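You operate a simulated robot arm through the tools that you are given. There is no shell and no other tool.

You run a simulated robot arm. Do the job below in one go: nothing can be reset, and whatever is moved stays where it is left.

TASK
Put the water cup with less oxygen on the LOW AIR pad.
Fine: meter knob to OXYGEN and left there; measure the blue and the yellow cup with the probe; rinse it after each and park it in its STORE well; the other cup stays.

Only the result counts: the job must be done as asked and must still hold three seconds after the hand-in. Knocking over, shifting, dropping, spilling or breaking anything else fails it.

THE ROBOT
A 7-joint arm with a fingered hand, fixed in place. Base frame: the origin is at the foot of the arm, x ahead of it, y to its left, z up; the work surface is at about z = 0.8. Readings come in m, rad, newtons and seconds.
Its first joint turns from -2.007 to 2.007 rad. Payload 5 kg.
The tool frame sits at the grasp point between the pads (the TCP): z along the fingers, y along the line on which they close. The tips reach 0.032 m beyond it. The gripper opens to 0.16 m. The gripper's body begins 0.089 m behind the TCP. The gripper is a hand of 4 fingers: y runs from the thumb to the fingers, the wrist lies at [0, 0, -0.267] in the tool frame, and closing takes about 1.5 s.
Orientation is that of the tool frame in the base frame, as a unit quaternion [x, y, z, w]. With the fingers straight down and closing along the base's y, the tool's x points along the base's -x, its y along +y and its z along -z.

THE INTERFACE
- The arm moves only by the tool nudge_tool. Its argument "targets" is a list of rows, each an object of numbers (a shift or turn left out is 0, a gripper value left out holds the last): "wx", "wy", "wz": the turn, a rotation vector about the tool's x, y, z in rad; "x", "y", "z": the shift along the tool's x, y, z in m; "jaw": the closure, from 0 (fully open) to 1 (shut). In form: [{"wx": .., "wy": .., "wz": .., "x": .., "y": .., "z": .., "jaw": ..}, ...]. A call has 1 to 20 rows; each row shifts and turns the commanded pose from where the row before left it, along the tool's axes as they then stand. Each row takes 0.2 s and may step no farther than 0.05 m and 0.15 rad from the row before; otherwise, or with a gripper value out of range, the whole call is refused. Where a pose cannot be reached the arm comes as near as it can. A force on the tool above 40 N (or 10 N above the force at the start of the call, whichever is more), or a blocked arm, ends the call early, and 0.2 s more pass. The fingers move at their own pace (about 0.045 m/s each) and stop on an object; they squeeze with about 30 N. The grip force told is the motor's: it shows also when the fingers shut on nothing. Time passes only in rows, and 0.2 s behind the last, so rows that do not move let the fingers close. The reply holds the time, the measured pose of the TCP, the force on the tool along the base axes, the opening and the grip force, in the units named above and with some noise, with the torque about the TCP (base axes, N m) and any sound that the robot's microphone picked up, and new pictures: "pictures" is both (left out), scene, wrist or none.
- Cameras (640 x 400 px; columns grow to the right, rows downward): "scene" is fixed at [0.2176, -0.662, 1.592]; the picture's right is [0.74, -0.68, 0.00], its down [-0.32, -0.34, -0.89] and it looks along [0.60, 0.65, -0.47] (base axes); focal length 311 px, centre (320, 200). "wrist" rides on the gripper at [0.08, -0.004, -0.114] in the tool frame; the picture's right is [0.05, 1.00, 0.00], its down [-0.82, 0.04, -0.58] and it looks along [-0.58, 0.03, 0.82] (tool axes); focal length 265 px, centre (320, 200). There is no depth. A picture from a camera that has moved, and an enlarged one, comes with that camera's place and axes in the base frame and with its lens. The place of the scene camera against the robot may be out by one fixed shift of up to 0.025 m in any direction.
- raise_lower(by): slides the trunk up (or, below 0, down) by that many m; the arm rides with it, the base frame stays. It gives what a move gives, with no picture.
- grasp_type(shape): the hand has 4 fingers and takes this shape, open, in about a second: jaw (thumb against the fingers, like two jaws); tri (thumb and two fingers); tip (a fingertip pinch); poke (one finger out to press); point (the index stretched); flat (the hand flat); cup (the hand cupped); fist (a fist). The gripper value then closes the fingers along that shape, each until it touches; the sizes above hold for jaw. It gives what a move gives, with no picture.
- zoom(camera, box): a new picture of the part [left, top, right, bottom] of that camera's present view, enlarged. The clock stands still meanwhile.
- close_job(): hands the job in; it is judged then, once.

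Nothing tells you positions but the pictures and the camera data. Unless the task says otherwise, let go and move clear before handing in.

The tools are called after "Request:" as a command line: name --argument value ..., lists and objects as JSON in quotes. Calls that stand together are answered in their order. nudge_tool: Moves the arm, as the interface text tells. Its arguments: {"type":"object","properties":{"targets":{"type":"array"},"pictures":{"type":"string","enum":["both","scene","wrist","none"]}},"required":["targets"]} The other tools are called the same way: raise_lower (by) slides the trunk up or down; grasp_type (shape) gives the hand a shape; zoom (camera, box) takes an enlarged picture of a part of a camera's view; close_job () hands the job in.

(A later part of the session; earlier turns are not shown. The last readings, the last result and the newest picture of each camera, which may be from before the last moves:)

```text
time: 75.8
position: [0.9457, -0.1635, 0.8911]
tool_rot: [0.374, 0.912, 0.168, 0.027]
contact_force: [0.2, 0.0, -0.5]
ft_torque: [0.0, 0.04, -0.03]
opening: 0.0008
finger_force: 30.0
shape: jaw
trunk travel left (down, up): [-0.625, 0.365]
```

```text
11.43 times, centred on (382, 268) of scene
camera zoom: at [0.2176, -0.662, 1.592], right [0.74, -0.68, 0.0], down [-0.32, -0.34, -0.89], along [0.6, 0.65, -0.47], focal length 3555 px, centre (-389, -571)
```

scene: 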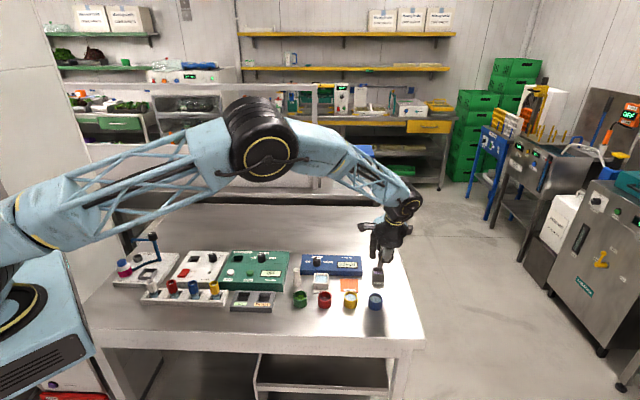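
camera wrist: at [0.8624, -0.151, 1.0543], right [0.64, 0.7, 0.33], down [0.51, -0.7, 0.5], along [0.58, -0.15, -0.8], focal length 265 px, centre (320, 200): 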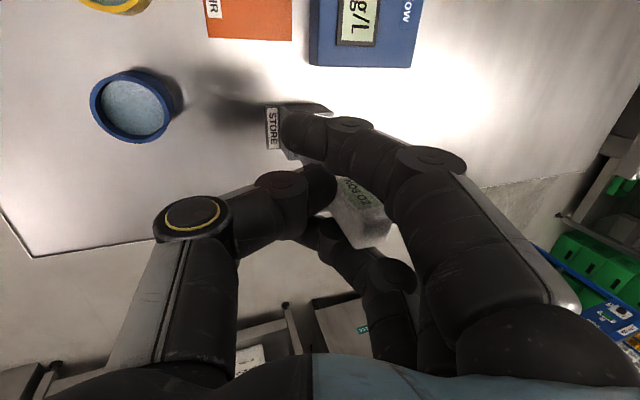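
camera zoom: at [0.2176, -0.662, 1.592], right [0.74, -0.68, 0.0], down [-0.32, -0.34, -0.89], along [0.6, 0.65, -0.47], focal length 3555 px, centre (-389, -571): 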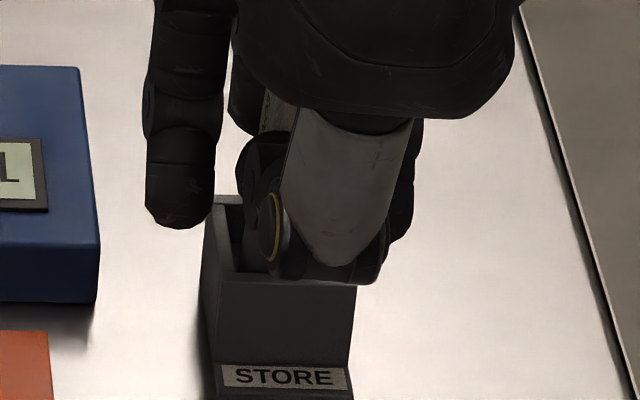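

No contact yet. I'll lower a few more millimetres carefully, watching the thumb against the well's rim.

Request:
nudge_tool --targets '[{"x": -0.0003, "y": -0.0013, "z": 0.0038}, {"x": -0.0002, "y": -0.001, "z": 0.0028}, {}]' --pictures "none"

Request:
zoom --camera "scene" --box '[370, 260, 394, 280]'

```text
time: 76.6
position: [0.945, -0.1633, 0.8849]
tool_rot: [0.375, 0.911, 0.168, 0.028]
contact_force: [0.5, -0.1, 0.0]
ft_torque: [-0.03, 0.05, -0.01]
opening: 0.0009
finger_force: 30.2
shape: jaw
trunk travel left (down, up): [-0.625, 0.365]
```

```text
16.00 times, centred on (382, 270) of scene
camera zoom: at [0.2176, -0.662, 1.592], right [0.74, -0.68, 0.0], down [-0.32, -0.34, -0.89], along [0.6, 0.65, -0.47], focal length 4977 px, centre (-672, -920)
```

zoom: 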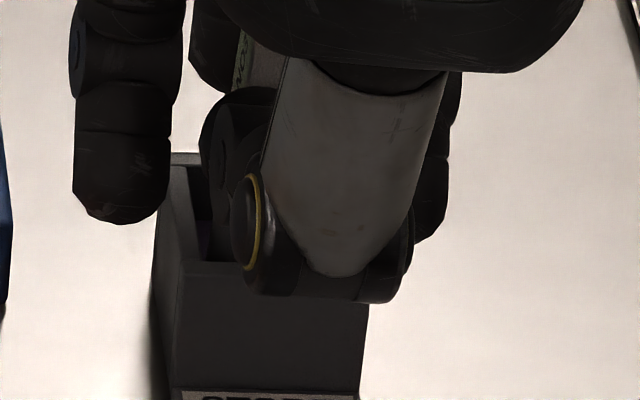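

Still free. I'll continue in 3 mm steps.

Request:
nudge_tool --targets '[{"x": -0.0002, "y": -0.001, "z": 0.0028}, {}, {"x": -0.0002, "y": -0.001, "z": 0.0028}, {}]' --pictures "none"

```text
time: 77.6
position: [0.9454, -0.1638, 0.8793]
tool_rot: [0.375, 0.911, 0.169, 0.027]
contact_force: [-0.8, 0.4, 6.2]
ft_torque: [0.1, -0.09, 0.01]
opening: 0.0009
finger_force: 30.0
shape: jaw
trunk travel left (down, up): [-0.625, 0.365]
```

There's 6 N of contact: the tip stands on the well floor, which fits its length. I'll open now, shifting the hand away by 2 cm at the same time so that neither thumb nor finger drags the probe or touches the well.

Request:
nudge_tool --targets '[{"y": 0.005, "jaw": 0.6}, {"y": 0.007}, {"y": 0.007}, {}, {}]'

Request:
zoom --camera "scene" --box '[355, 235, 405, 285]'

Request:
zoom --camera "wrist" --box '[220, 60, 420, 260]'

```text
time: 78.8
position: [0.9567, -0.1505, 0.8846]
tool_rot: [0.375, 0.911, 0.168, 0.027]
contact_force: [0.0, -0.3, 0.6]
ft_torque: [0.01, 0.03, 0.01]
opening: 0.063
finger_force: 0.2
shape: jaw
trunk travel left (down, up): [-0.625, 0.365]
camera wrist: at [0.8763, -0.1299, 0.9956], right [0.64, 0.7, 0.33], down [0.51, -0.7, 0.49], along [0.58, -0.15, -0.8], focal length 265 px, centre (320, 200)
```

scene: 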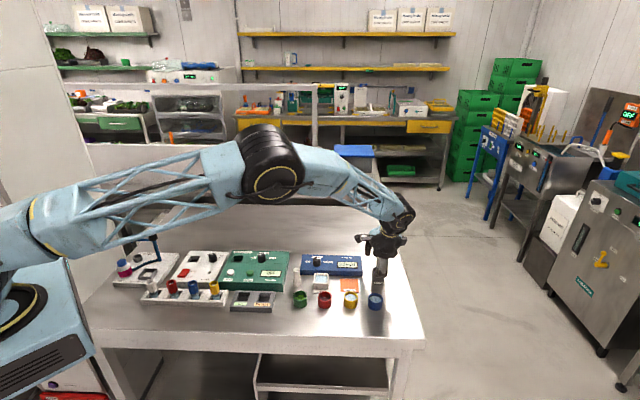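
wrist: 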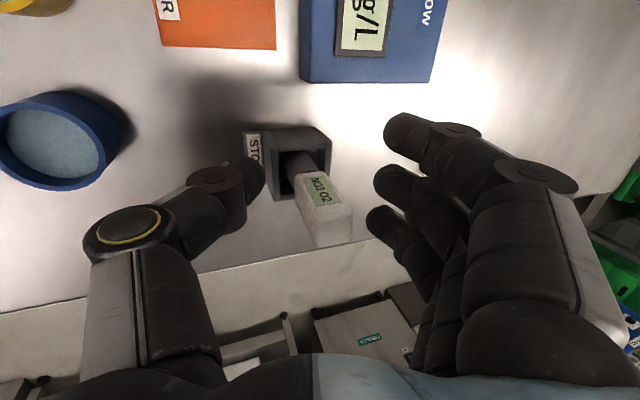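

```text
8.00 times, centred on (380, 260) of scene
camera zoom: at [0.2176, -0.662, 1.592], right [0.74, -0.68, 0.0], down [-0.32, -0.34, -0.89], along [0.6, 0.65, -0.47], focal length 2488 px, centre (-160, -280)
```

zoom: 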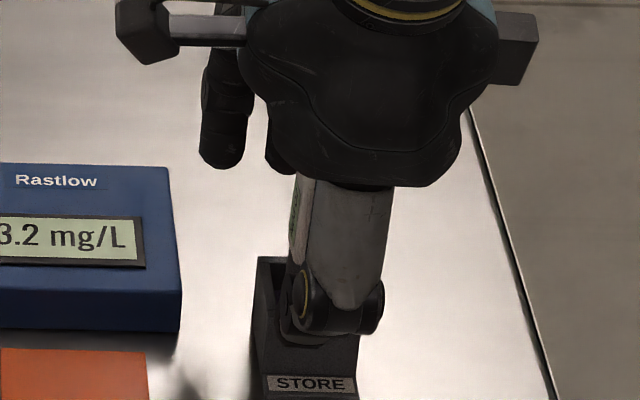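

```text
2.00 times, centred on (320, 160) of wrist
camera zoom: at [0.8763, -0.1299, 0.9956], right [0.64, 0.7, 0.33], down [0.51, -0.7, 0.49], along [0.58, -0.15, -0.8], focal length 531 px, centre (320, 280)
```

zoom: 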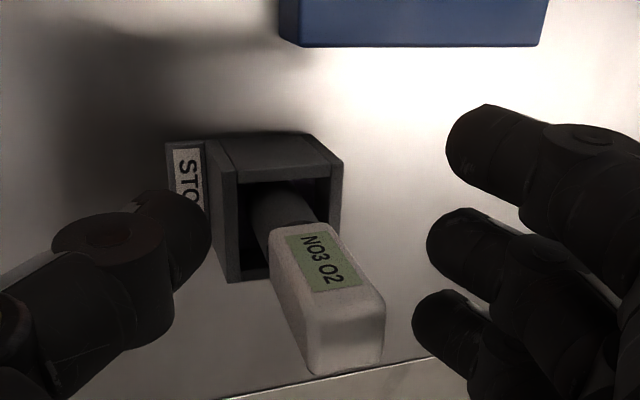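

The probe is released and standing in its well. I'll raise the hand straight up clear of it.

Request:
nudge_tool --targets '[{"x": 0.0015, "y": 0.0065, "z": -0.0188}, {"x": 0.0031, "y": 0.0131, "z": -0.0376}, {"x": 0.0031, "y": 0.0131, "z": -0.0376}, {"x": 0.0031, "y": 0.0131, "z": -0.0376}, {}]'

Request:
zoom --camera "scene" --box '[300, 235, 410, 315]'

Request:
zoom --camera "wrist" --box '[180, 20, 420, 220]'

```text
time: 80.0
position: [0.9564, -0.151, 1.0235]
tool_rot: [0.376, 0.911, 0.168, 0.026]
contact_force: [-0.3, -0.2, -0.6]
ft_torque: [-0.01, -0.01, -0.01]
opening: 0.0637
finger_force: 0.1
shape: jaw
trunk travel left (down, up): [-0.625, 0.365]
camera wrist: at [0.8758, -0.1303, 1.135], right [0.64, 0.7, 0.33], down [0.51, -0.7, 0.49], along [0.58, -0.15, -0.8], focal length 265 px, centre (320, 200)
```

scene: 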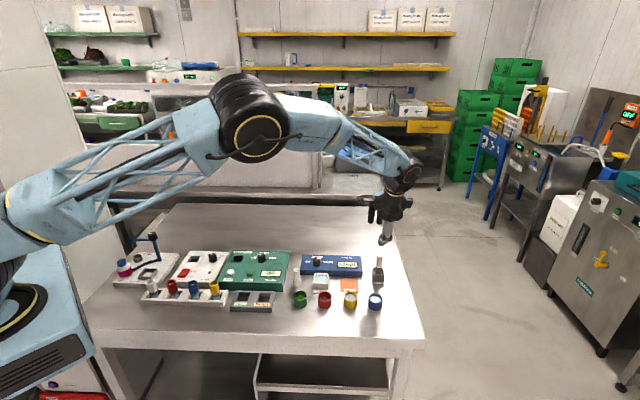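
wrist: 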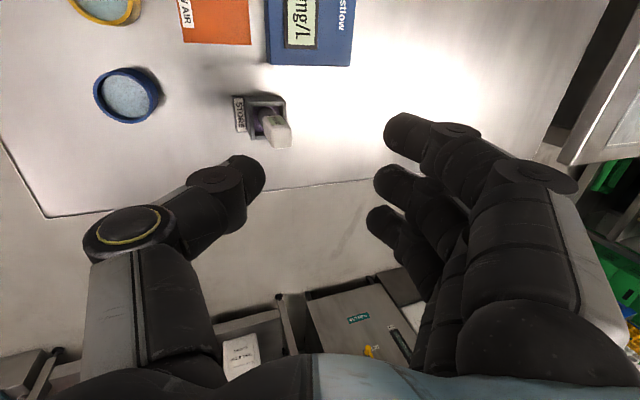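

```text
5.00 times, centred on (355, 275) of scene
camera zoom: at [0.2176, -0.662, 1.592], right [0.74, -0.68, 0.0], down [-0.32, -0.34, -0.89], along [0.6, 0.65, -0.47], focal length 1555 px, centre (145, -175)
```

zoom: 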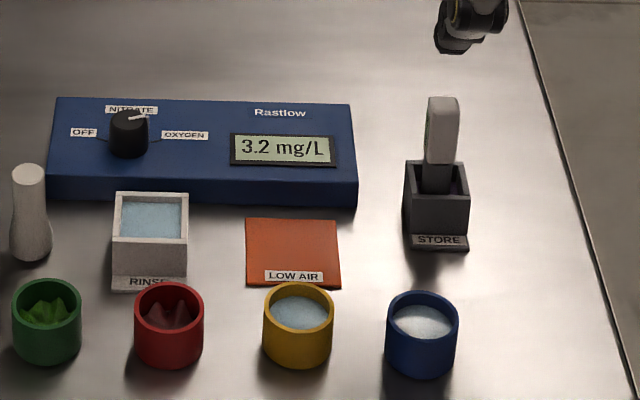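

```text
2.00 times, centred on (300, 120) of wrist
camera zoom: at [0.8758, -0.1303, 1.135], right [0.64, 0.7, 0.33], down [0.51, -0.7, 0.49], along [0.58, -0.15, -0.8], focal length 531 px, centre (360, 360)
```

zoom: 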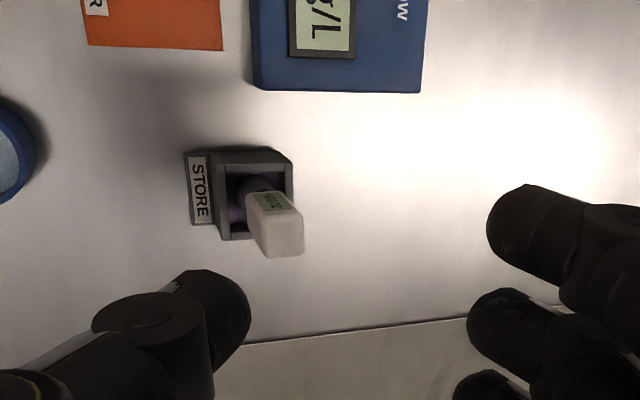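

The probe stands upright in its STORE well, the knob is on OXYGEN and the display shows 3.2 mg/L. Now for the yellow cup: I'll level the hand and move above it.

Request:
nudge_tool --targets '[{"wx": 0.1108, "wy": -0.026}, {"wx": 0.1108, "wy": -0.026}, {"wx": 0.1108, "wy": -0.026}, {"x": 0.0247, "y": -0.0306}, {"x": 0.0247, "y": -0.0306}, {"x": 0.0247, "y": -0.0306}, {"x": 0.0248, "y": -0.0304}, {}]'

Request:
zoom --camera "wrist" --box '[240, 40, 400, 200]'

Request:
zoom --camera "scene" --box '[300, 200, 410, 315]'

```text
time: 81.8
position: [0.8014, -0.1669, 1.0244]
tool_rot: [0.38, 0.925, 0.0, 0.0]
contact_force: [-0.5, -0.2, -0.1]
ft_torque: [0.0, 0.04, 0.02]
opening: 0.0635
finger_force: 0.0
shape: jaw
trunk travel left (down, up): [-0.625, 0.365]
camera wrist: at [0.7405, -0.1131, 1.1373], right [0.67, 0.75, 0.0], down [0.61, -0.54, 0.58], along [0.43, -0.38, -0.82], focal length 265 px, centre (320, 200)
```

scene: 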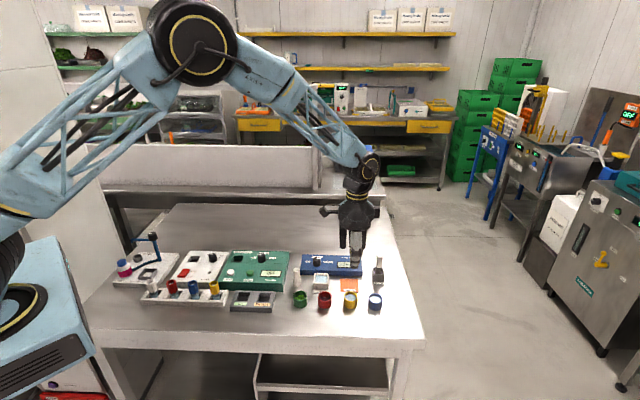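
wrist: 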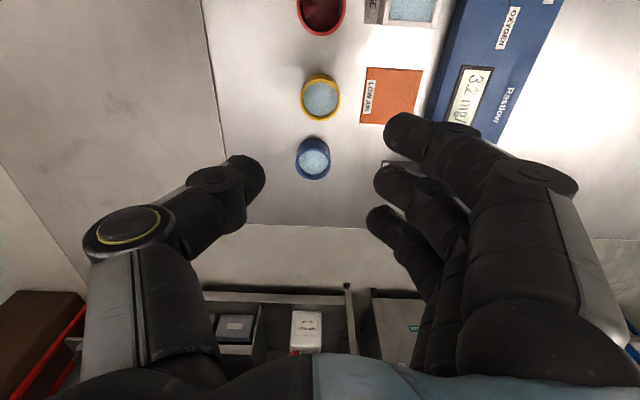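

```text
2.50 times, centred on (320, 120) of wrist
camera zoom: at [0.7405, -0.1131, 1.1373], right [0.67, 0.75, 0.0], down [0.61, -0.54, 0.58], along [0.43, -0.38, -0.82], focal length 664 px, centre (320, 400)
```

zoom: 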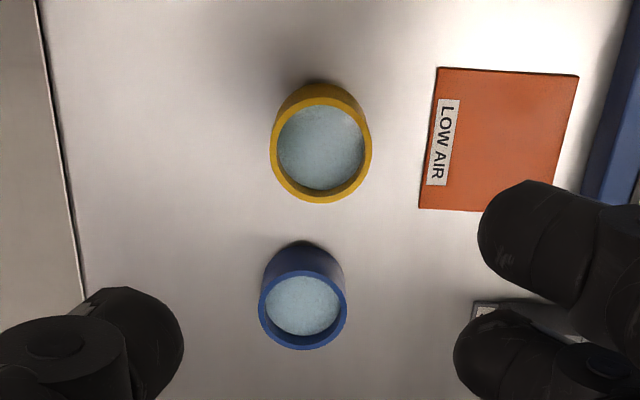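

```text
3.48 times, centred on (355, 258) of scene
camera zoom: at [0.2176, -0.662, 1.592], right [0.74, -0.68, 0.0], down [-0.32, -0.34, -0.89], along [0.6, 0.65, -0.47], focal length 1082 px, centre (198, 0)
```

zoom: 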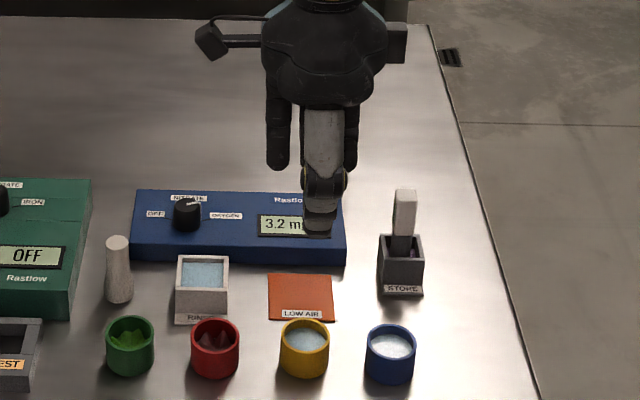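

The yellow cup is directly below the hand, within 2 mm. I'll correct and come down part way around it.

Request:
nudge_tool --targets '[{"x": 0.0015, "y": 0.0005}, {"z": 0.0385}, {"z": 0.0385}, {"z": 0.0385}, {"z": 0.0385}, {}]'

Request:
zoom --camera "wrist" --box '[200, 60, 440, 260]'

Request:
zoom --camera "scene" --box '[310, 240, 400, 315]'

```text
time: 83.2
position: [0.8, -0.1648, 0.8693]
tool_rot: [0.38, 0.925, 0.0, -0.001]
contact_force: [-0.7, 0.2, -0.3]
ft_torque: [-0.03, -0.01, -0.02]
opening: 0.0634
finger_force: 0.1
shape: jaw
trunk travel left (down, up): [-0.625, 0.365]
camera wrist: at [0.739, -0.1118, 0.9825], right [0.67, 0.75, 0.0], down [0.61, -0.54, 0.58], along [0.43, -0.38, -0.82], focal length 265 px, centre (320, 200)
```

scene: 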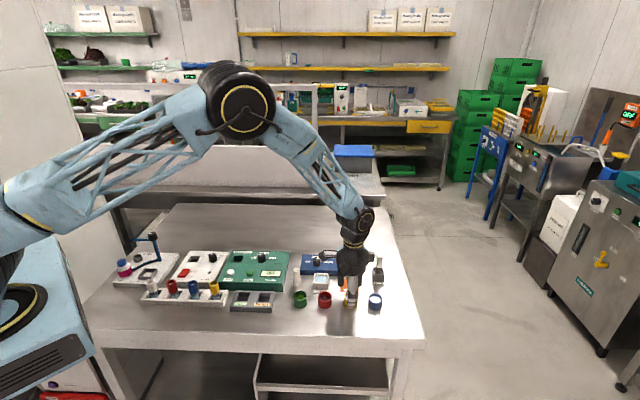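
wrist: 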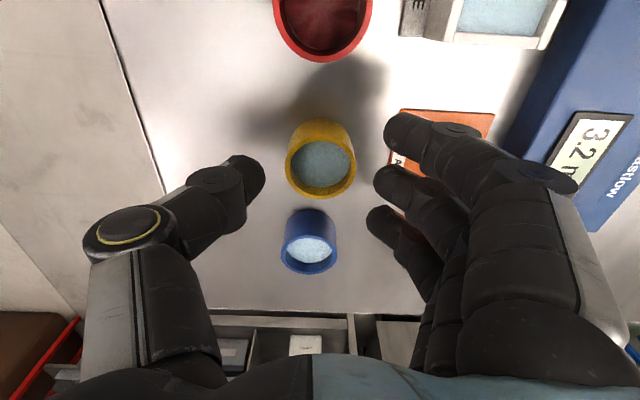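

```text
2.00 times, centred on (320, 160) of wrist
camera zoom: at [0.739, -0.1118, 0.9825], right [0.67, 0.75, 0.0], down [0.61, -0.54, 0.58], along [0.43, -0.38, -0.82], focal length 531 px, centre (320, 280)
```

zoom: 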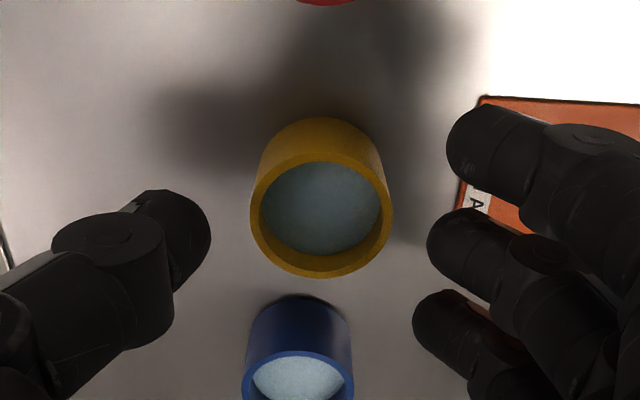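

```text
5.33 times, centred on (355, 278) of scene
camera zoom: at [0.2176, -0.662, 1.592], right [0.74, -0.68, 0.0], down [-0.32, -0.34, -0.89], along [0.6, 0.65, -0.47], focal length 1659 px, centre (133, -213)
```

zoom: 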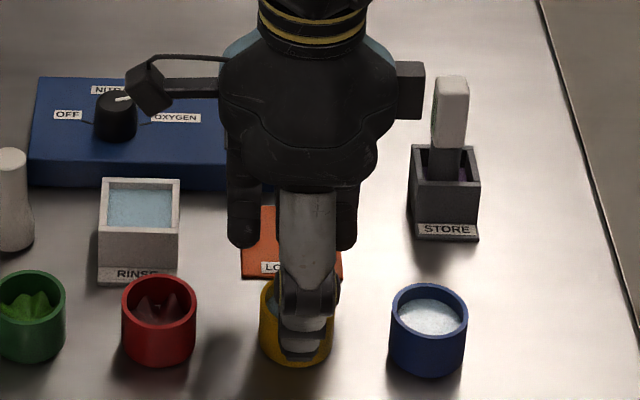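

The cup is centred between thumb and fingers. I'll go down to grip height with the tips at about z=0.81 and check the clearances.

Request:
nudge_tool --targets '[{"z": 0.0135}, {"z": 0.0135}, {}]'

Request:
zoom --camera "wrist" --box '[200, 60, 440, 260]'

Request:
zoom --camera "scene" --box '[310, 240, 400, 315]'

```text
time: 84.0
position: [0.8008, -0.1654, 0.8434]
tool_rot: [0.38, 0.925, 0.0, -0.001]
contact_force: [-0.3, -0.5, -0.1]
ft_torque: [0.0, 0.01, -0.01]
opening: 0.0636
finger_force: 0.1
shape: jaw
trunk travel left (down, up): [-0.625, 0.365]
camera wrist: at [0.7398, -0.112, 0.9558], right [0.67, 0.75, 0.0], down [0.61, -0.54, 0.58], along [0.43, -0.38, -0.82], focal length 265 px, centre (320, 200)
```

scene: 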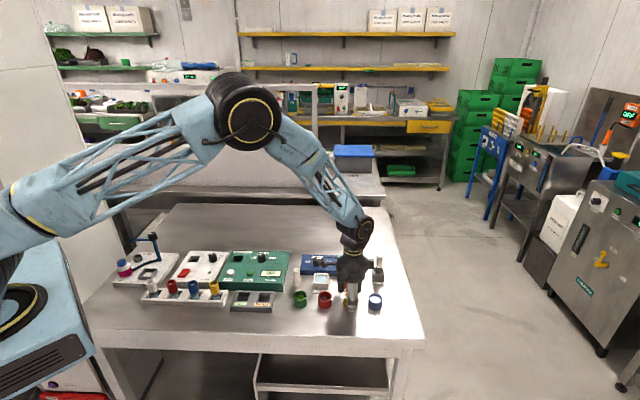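
wrist: 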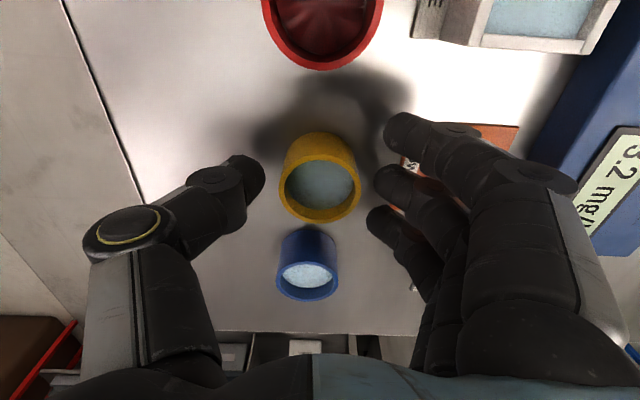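

```text
2.00 times, centred on (320, 160) of wrist
camera zoom: at [0.7398, -0.112, 0.9558], right [0.67, 0.75, 0.0], down [0.61, -0.54, 0.58], along [0.43, -0.38, -0.82], focal length 531 px, centre (320, 280)
```

zoom: 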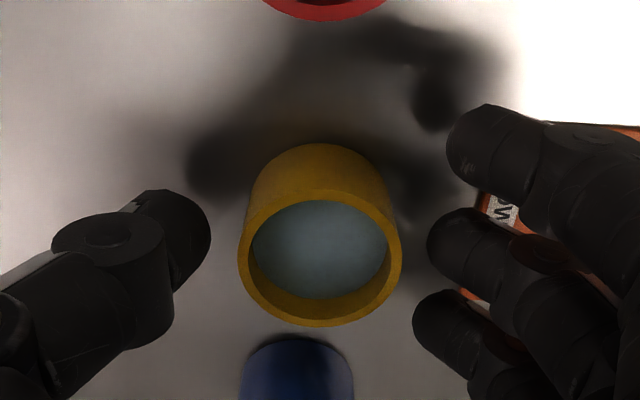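

```text
5.33 times, centred on (355, 278) of scene
camera zoom: at [0.2176, -0.662, 1.592], right [0.74, -0.68, 0.0], down [-0.32, -0.34, -0.89], along [0.6, 0.65, -0.47], focal length 1659 px, centre (133, -213)
```

zoom: 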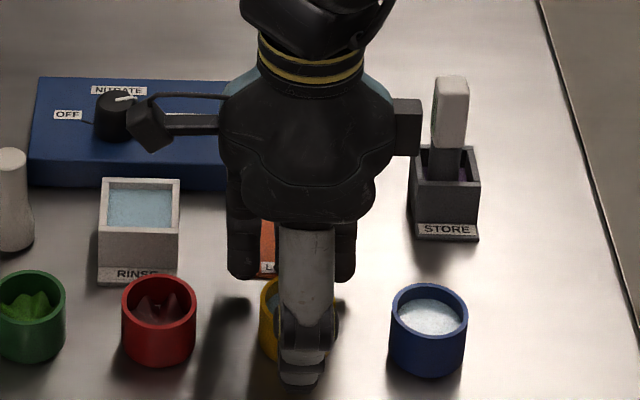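

The cup sits centred in the open hand and nothing else is near the fingers. I'll close the hand on it.

Request:
nudge_tool --targets '[{"jaw": 0.72}, {}, {"jaw": 0.8}, {}, {}]'

Request:
zoom --camera "wrist" --box '[200, 60, 440, 260]'

Request:
zoom --camera "scene" --box '[310, 240, 400, 315]'

```text
time: 85.2
position: [0.8003, -0.165, 0.8433]
tool_rot: [0.38, 0.925, 0.0, 0.0]
contact_force: [-1.2, -0.4, -0.2]
ft_torque: [-0.01, 0.0, -0.03]
opening: 0.0244
finger_force: 10.8
shape: jaw
trunk travel left (down, up): [-0.625, 0.365]
camera wrist: at [0.7397, -0.112, 0.9559], right [0.67, 0.75, 0.0], down [0.61, -0.54, 0.58], along [0.43, -0.38, -0.82], focal length 265 px, centre (320, 200)
```

scene: 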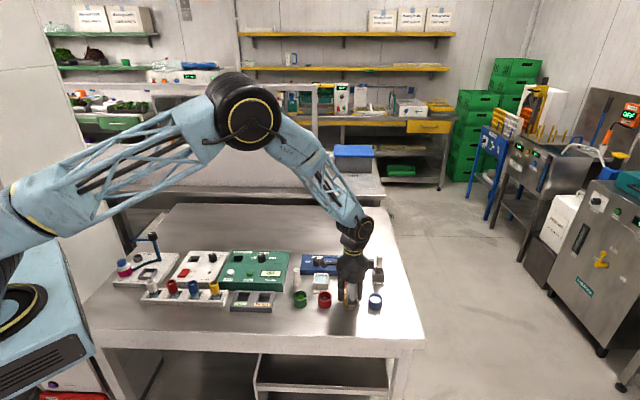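
wrist: 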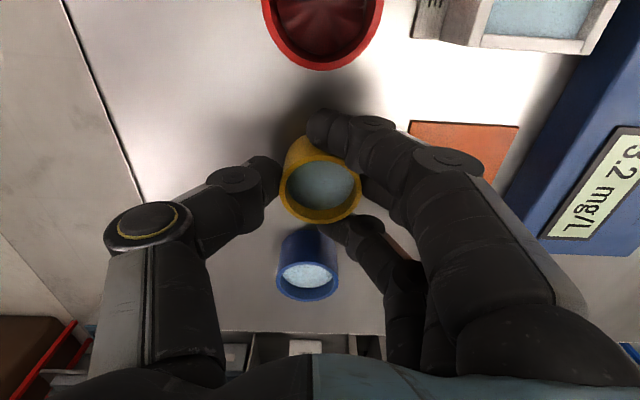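

```text
2.00 times, centred on (320, 160) of wrist
camera zoom: at [0.7397, -0.112, 0.9559], right [0.67, 0.75, 0.0], down [0.61, -0.54, 0.58], along [0.43, -0.38, -0.82], focal length 531 px, centre (320, 280)
```

zoom: 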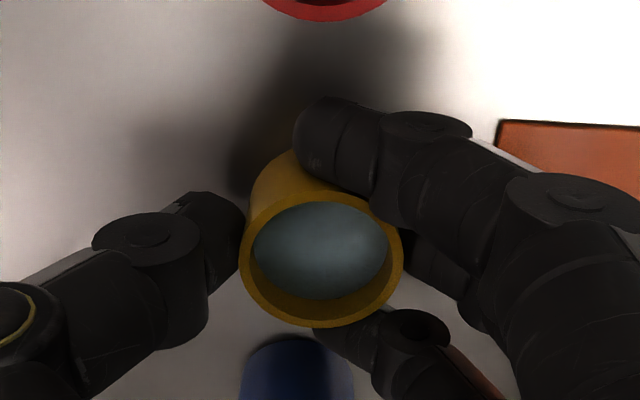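

```text
5.33 times, centred on (355, 278) of scene
camera zoom: at [0.2176, -0.662, 1.592], right [0.74, -0.68, 0.0], down [-0.32, -0.34, -0.89], along [0.6, 0.65, -0.47], focal length 1659 px, centre (133, -213)
```

zoom: 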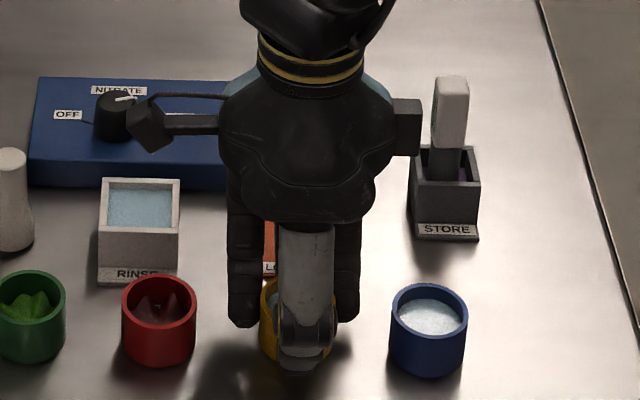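

The cup is held lightly at 11 N, still centred, with the outer fingers wrapped around it. I'll squeeze a little more.

Request:
nudge_tool --targets '[{"jaw": 0.84}, {}, {"jaw": 0.88}, {}, {}]' --pictures "none"

Request:
zoom --camera "wrist" --box '[200, 60, 440, 260]'

```text
time: 86.4
position: [0.7997, -0.1659, 0.8429]
tool_rot: [0.38, 0.925, 0.001, 0.0]
contact_force: [-0.4, -0.9, 2.2]
ft_torque: [0.03, 0.0, -0.01]
opening: 0.0212
finger_force: 29.9
shape: jaw
trunk travel left (down, up): [-0.625, 0.365]
```

```text
2.00 times, centred on (320, 160) of wrist
camera zoom: at [0.7397, -0.112, 0.9561], right [0.67, 0.75, 0.0], down [0.61, -0.54, 0.58], along [0.43, -0.38, -0.82], focal length 531 px, centre (320, 280)
```

zoom: 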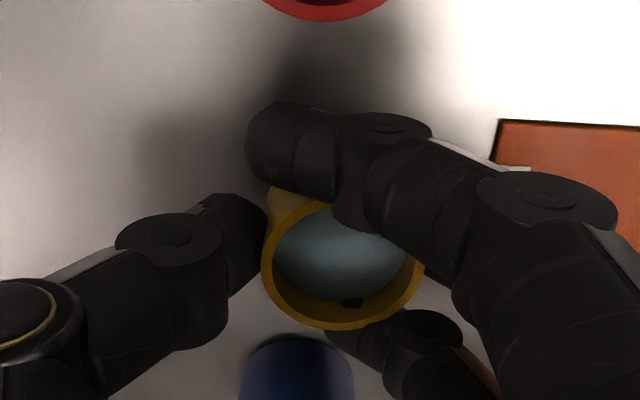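

The grip is firm at 30 N and the cup slid about 6 mm within the hand, still level. I'll lift it slowly by 1 cm and check.

Request:
nudge_tool --targets '[{"z": -0.004}, {"z": -0.006}, {}, {}]'

Request:
zoom --camera "wrist" --box '[200, 60, 440, 260]'

Request:
zoom --camera "scene" --box '[325, 265, 385, 315]'

```text
time: 87.4
position: [0.7998, -0.1649, 0.8531]
tool_rot: [0.38, 0.925, 0.001, 0.0]
contact_force: [-0.3, 0.5, -0.1]
ft_torque: [-0.01, -0.05, 0.0]
opening: 0.0207
finger_force: 30.2
shape: jaw
trunk travel left (down, up): [-0.625, 0.365]
camera wrist: at [0.7397, -0.112, 0.9655], right [0.67, 0.75, 0.0], down [0.61, -0.54, 0.58], along [0.43, -0.38, -0.82], focal length 265 px, centre (320, 200)
```

scene: 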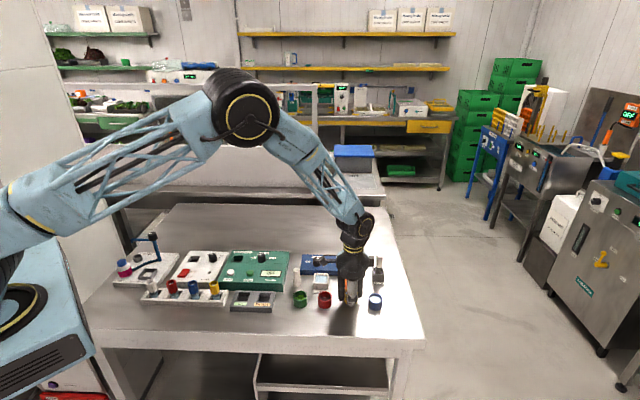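
wrist: 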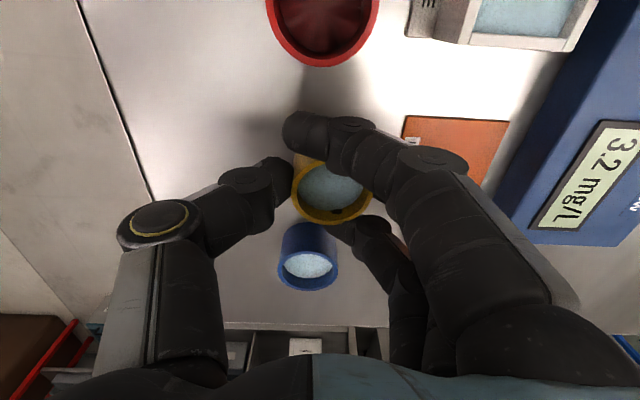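

```text
2.00 times, centred on (320, 160) of wrist
camera zoom: at [0.7397, -0.112, 0.9655], right [0.67, 0.75, 0.0], down [0.61, -0.54, 0.58], along [0.43, -0.38, -0.82], focal length 531 px, centre (320, 280)
```

zoom: 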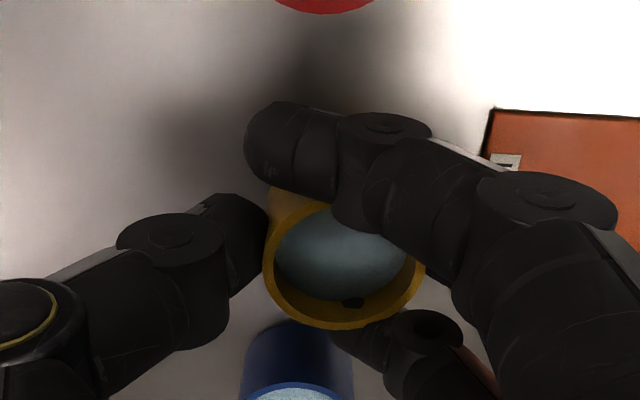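

```text
8.00 times, centred on (355, 290) of scene
camera zoom: at [0.2176, -0.662, 1.592], right [0.74, -0.68, 0.0], down [-0.32, -0.34, -0.89], along [0.6, 0.65, -0.47], focal length 2488 px, centre (40, -520)
```

zoom: 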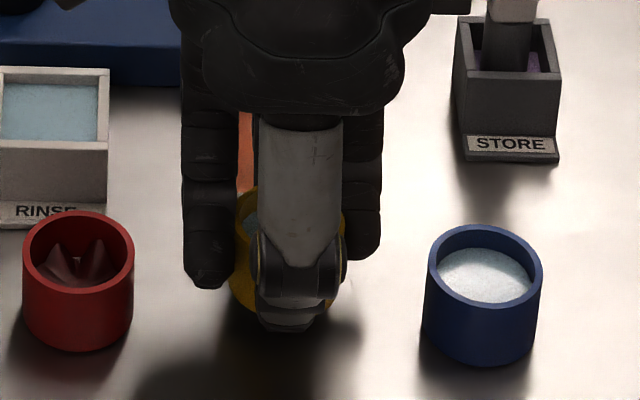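

The cup lifts level with the hand. I'll raise it clear of its neighbours and turn the hand gently a quarter turn, so that the fingers won't meet the meter when setting down on the pad.

Request:
nudge_tool --targets '[{"z": -0.01}, {"z": -0.01}, {"z": -0.01}, {"z": -0.01}, {"wz": -0.0982}, {"wz": -0.0982}, {"wz": -0.0982}, {"wz": -0.0982}, {"wz": -0.0982}, {"wz": -0.0982}, {"wz": -0.0982}, {"wz": -0.0982}, {"wz": -0.0982}, {"wz": -0.0982}, {"wz": -0.0982}, {"wz": -0.0982}, {"wz": -0.0982}, {"wz": -0.0982}, {"wz": -0.0982}, {"wz": -0.0982}]'

Request:
zoom --camera "wrist" --box '[200, 60, 440, 260]'

Request:
zoom --camera "scene" --box '[310, 235, 400, 315]'

```text
time: 91.6
position: [0.7993, -0.1659, 0.8941]
tool_rot: [-0.386, 0.923, -0.001, 0.0]
contact_force: [1.2, 0.1, -0.9]
ft_torque: [0.06, 0.01, 0.0]
opening: 0.0205
finger_force: 29.7
shape: jaw
trunk travel left (down, up): [-0.625, 0.365]
camera wrist: at [0.7466, -0.2257, 1.0056], right [-0.75, 0.66, 0.0], down [0.54, 0.61, 0.58], along [0.38, 0.43, -0.82], focal length 265 px, centre (320, 200)
```

scene: 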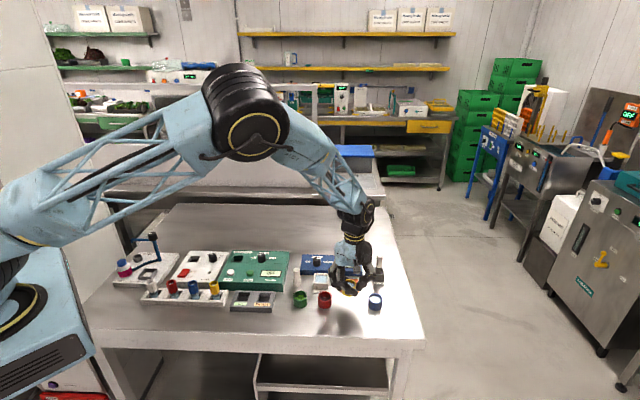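
wrist: 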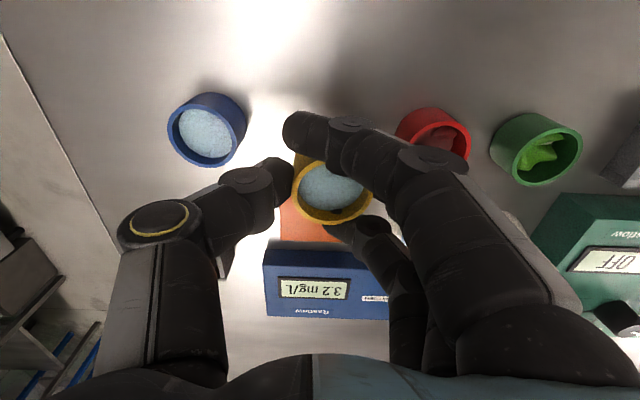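

```text
2.00 times, centred on (320, 160) of wrist
camera zoom: at [0.7466, -0.2257, 1.0056], right [-0.75, 0.66, 0.0], down [0.54, 0.61, 0.58], along [0.38, 0.43, -0.82], focal length 531 px, centre (320, 280)
```

zoom: 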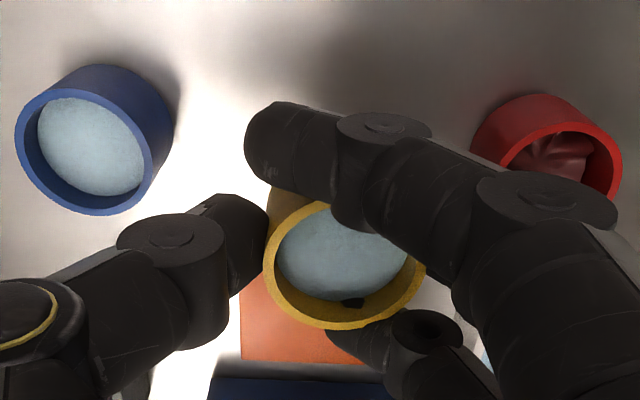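

```text
5.00 times, centred on (355, 275) of scene
camera zoom: at [0.2176, -0.662, 1.592], right [0.74, -0.68, 0.0], down [-0.32, -0.34, -0.89], along [0.6, 0.65, -0.47], focal length 1555 px, centre (145, -175)
```

zoom: 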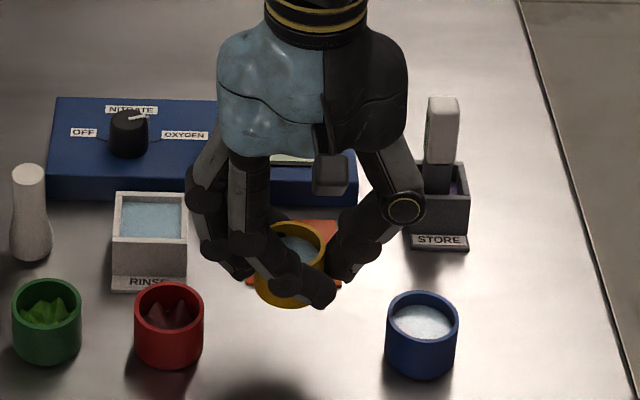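

The cup is level and secure. I'll carry it gently back over the LOW AIR pad.

Request:
nudge_tool --targets '[{"x": -0.012, "y": -0.0015}, {"x": -0.02, "y": -0.0025}, {"x": -0.02, "y": -0.0025}, {"x": -0.018, "y": -0.0022}, {"x": -0.0089, "y": -0.001}, {}]'

Request:
zoom --camera "wrist" --box '[200, 60, 440, 260]'

Request:
zoom --camera "scene" --box '[310, 235, 400, 315]'

```text
time: 93.0
position: [0.8635, -0.1159, 0.8935]
tool_rot: [-0.385, 0.923, -0.001, 0.0]
contact_force: [0.4, -0.1, 0.0]
ft_torque: [-0.01, 0.01, 0.02]
opening: 0.0204
finger_force: 30.0
shape: jaw
trunk travel left (down, up): [-0.625, 0.365]
camera wrist: at [0.809, -0.1765, 1.006], right [-0.75, 0.67, 0.0], down [0.54, 0.61, 0.58], along [0.38, 0.43, -0.82], focal length 265 px, centre (320, 200)
```

scene: 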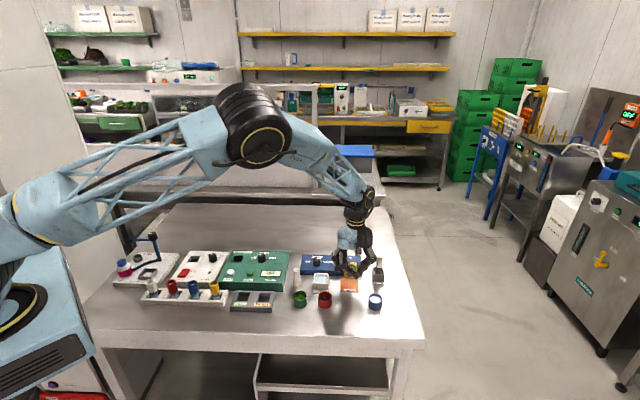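
wrist: 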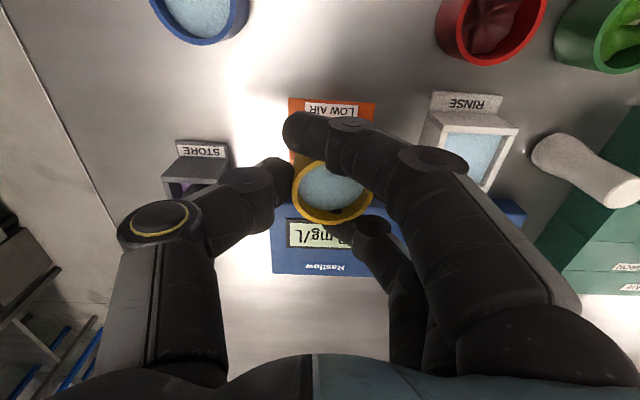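

```text
2.00 times, centred on (320, 160) of wrist
camera zoom: at [0.809, -0.1765, 1.006], right [-0.75, 0.67, 0.0], down [0.54, 0.61, 0.58], along [0.38, 0.43, -0.82], focal length 531 px, centre (320, 280)
```

zoom: 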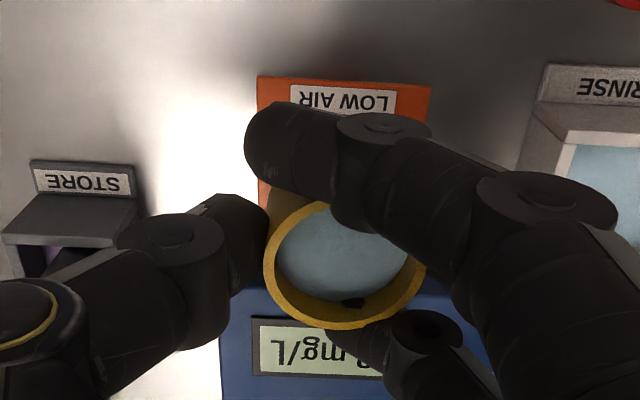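

```text
5.00 times, centred on (355, 275) of scene
camera zoom: at [0.2176, -0.662, 1.592], right [0.74, -0.68, 0.0], down [-0.32, -0.34, -0.89], along [0.6, 0.65, -0.47], focal length 1555 px, centre (145, -175)
```

zoom: 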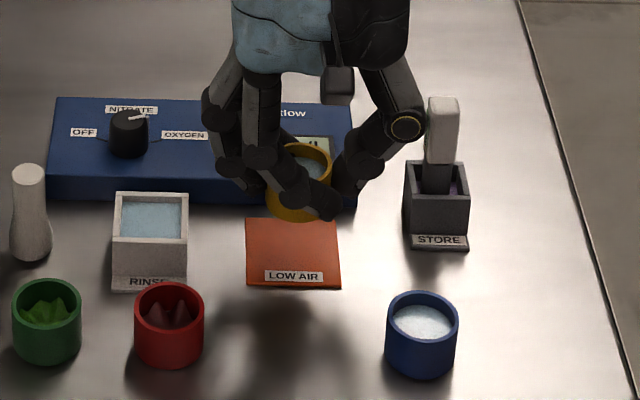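

The cup is lined up over the pad's centre, and the hand clears the probe, rinse basin and meter. I'll lower it gently.

Request:
nudge_tool --targets '[{"z": 0.012}, {"z": 0.012}, {"z": 0.01}, {"z": 0.006}, {}]'

Request:
zoom --camera "scene" --box '[325, 245, 395, 305]'

Request:
zoom --camera "wrist" --box '[200, 60, 440, 260]'

```text
time: 94.2
position: [0.8629, -0.1155, 0.8527]
tool_rot: [-0.385, 0.923, 0.0, 0.001]
contact_force: [0.8, 0.3, -0.8]
ft_torque: [-0.01, -0.02, -0.01]
opening: 0.0208
finger_force: 30.1
shape: jaw
trunk travel left (down, up): [-0.625, 0.365]
camera wrist: at [0.809, -0.1762, 0.9659], right [-0.75, 0.67, 0.0], down [0.54, 0.61, 0.58], along [0.38, 0.43, -0.82], focal length 265 px, centre (320, 200)
```

scene: 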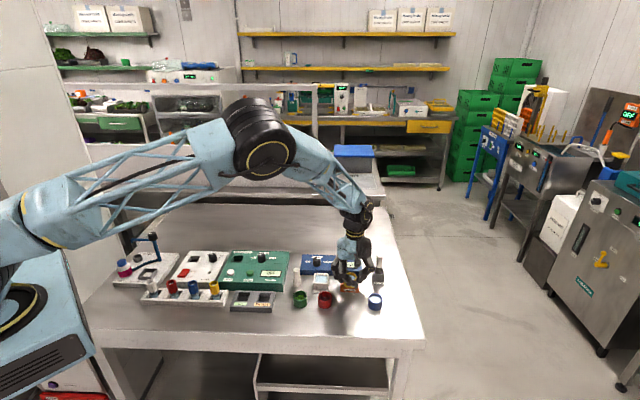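
wrist: 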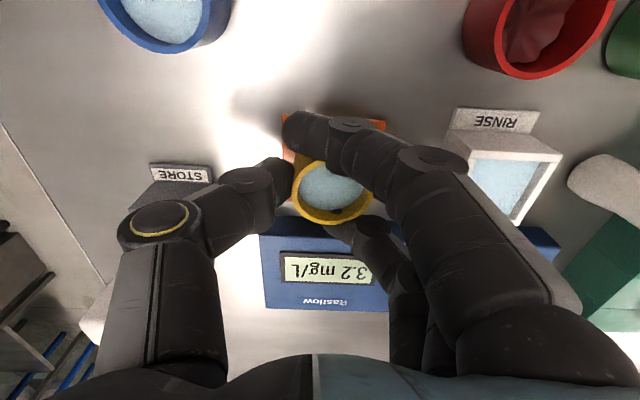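

```text
6.67 times, centred on (360, 275) of scene
camera zoom: at [0.2176, -0.662, 1.592], right [0.74, -0.68, 0.0], down [-0.32, -0.34, -0.89], along [0.6, 0.65, -0.47], focal length 2074 px, centre (53, -300)
```

zoom: 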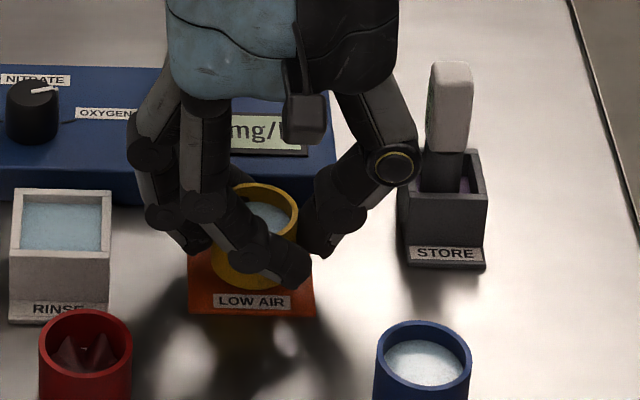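

```text
2.00 times, centred on (320, 160) of wrist
camera zoom: at [0.809, -0.1762, 0.9659], right [-0.75, 0.67, 0.0], down [0.54, 0.61, 0.58], along [0.38, 0.43, -0.82], focal length 531 px, centre (320, 280)
```

zoom: 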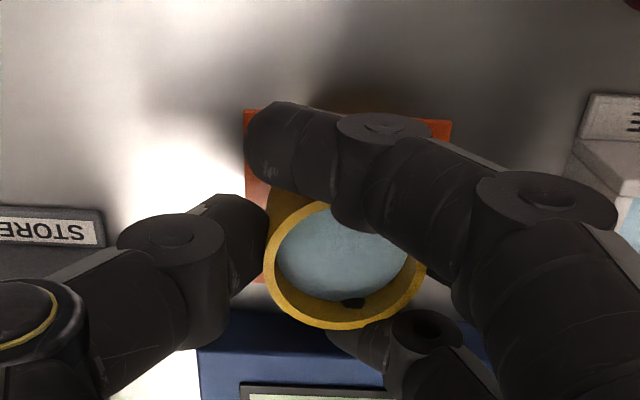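

The cup is just above the pad. I'll lower the last few millimetres until it touches.

Request:
nudge_tool --targets '[{"z": 0.004}, {}, {"z": 0.002}, {}]' --pictures "none"

```text
time: 95.2
position: [0.863, -0.1153, 0.8481]
tool_rot: [-0.385, 0.923, 0.0, 0.0]
contact_force: [-0.4, 0.2, -0.7]
ft_torque: [-0.02, 0.03, 0.01]
opening: 0.0209
finger_force: 30.0
shape: jaw
trunk travel left (down, up): [-0.625, 0.365]
```

Request:
nudge_tool --targets '[{"z": 0.0015}, {}, {"z": 0.0015}, {}]' --pictures "none"

Request:
zoom --camera "scene" --box '[335, 260, 385, 300]'

```text
time: 96.2
position: [0.8626, -0.1156, 0.8466]
tool_rot: [-0.385, 0.923, -0.001, -0.001]
contact_force: [1.2, -1.7, 11.9]
ft_torque: [0.29, 0.09, -0.02]
opening: 0.021
finger_force: 30.1
shape: jaw
trunk travel left (down, up): [-0.625, 0.365]
```

```text
10.00 times, centred on (360, 280) of scene
camera zoom: at [0.2176, -0.662, 1.592], right [0.74, -0.68, 0.0], down [-0.32, -0.34, -0.89], along [0.6, 0.65, -0.47], focal length 3110 px, centre (-80, -600)
```

zoom: 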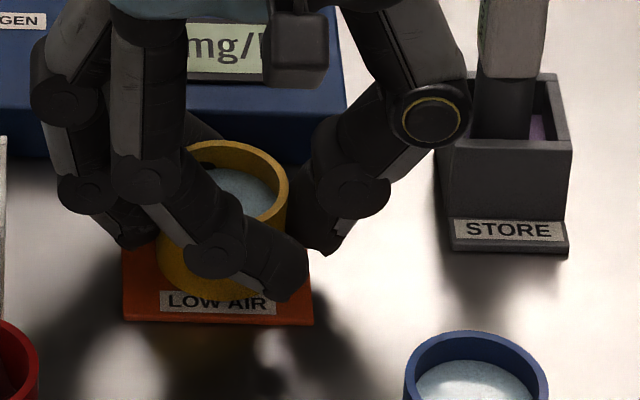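

The cup stands on the pad near its centre, pressing at 12 N. I'll open the hand, shifting slightly left as it opens so that the fingers don't drag the cup.

Request:
nudge_tool --targets '[{"z": -0.0012}, {"y": 0.002, "jaw": 0.6}, {"y": 0.004}, {}, {}, {}]'

Request:
zoom --camera "scene" --box '[325, 250, 395, 305]'

Request:
zoom --camera "wrist" --box '[200, 60, 440, 260]'

```text
time: 97.6
position: [0.8583, -0.1117, 0.8459]
tool_rot: [-0.385, 0.923, 0.0, 0.0]
contact_force: [0.0, -0.9, -0.4]
ft_torque: [0.04, 0.0, -0.04]
opening: 0.0637
finger_force: 0.1
shape: jaw
trunk travel left (down, up): [-0.625, 0.365]
camera wrist: at [0.8043, -0.1721, 0.958], right [-0.75, 0.67, 0.0], down [0.54, 0.61, 0.58], along [0.38, 0.43, -0.82], focal length 265 px, centre (320, 200)
```

scene: 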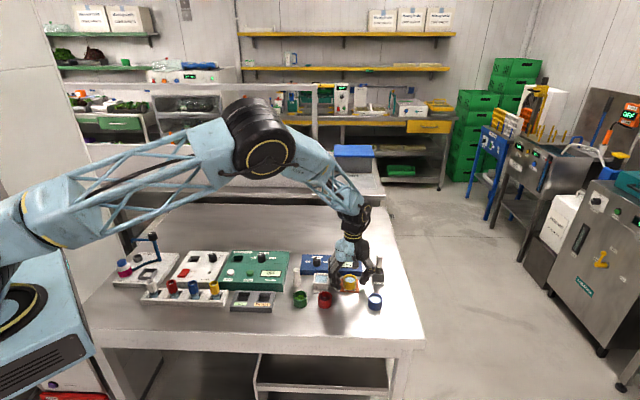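
wrist: 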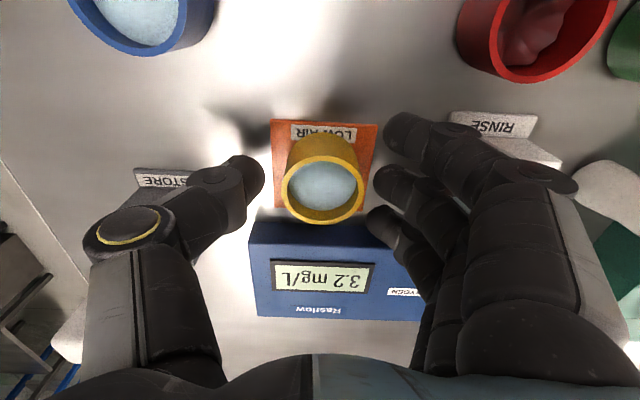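

```text
7.27 times, centred on (360, 278) of scene
camera zoom: at [0.2176, -0.662, 1.592], right [0.74, -0.68, 0.0], down [-0.32, -0.34, -0.89], along [0.6, 0.65, -0.47], focal length 2262 px, centre (29, -364)
```

zoom: 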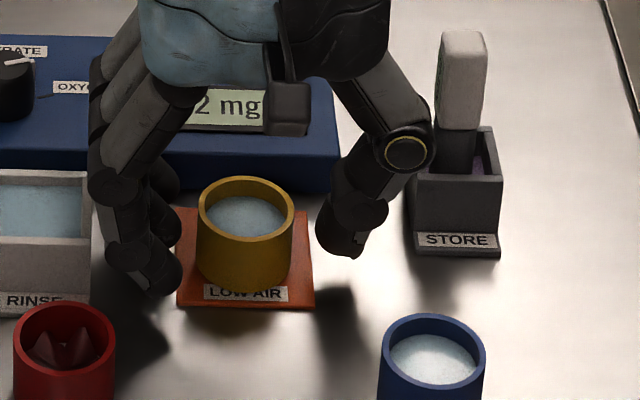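

```text
2.00 times, centred on (320, 160) of wrist
camera zoom: at [0.8043, -0.1721, 0.958], right [-0.75, 0.67, 0.0], down [0.54, 0.61, 0.58], along [0.38, 0.43, -0.82], focal length 531 px, centre (320, 280)
```

zoom: 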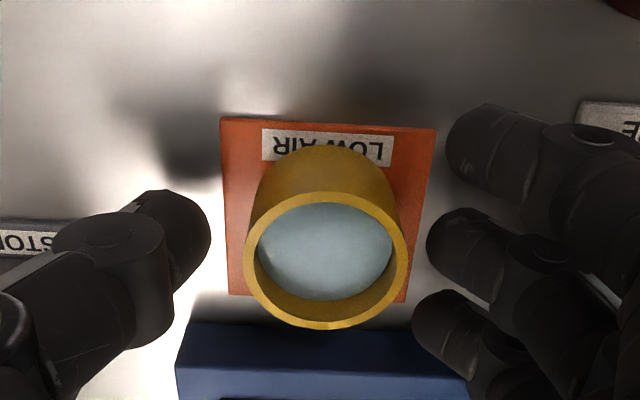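

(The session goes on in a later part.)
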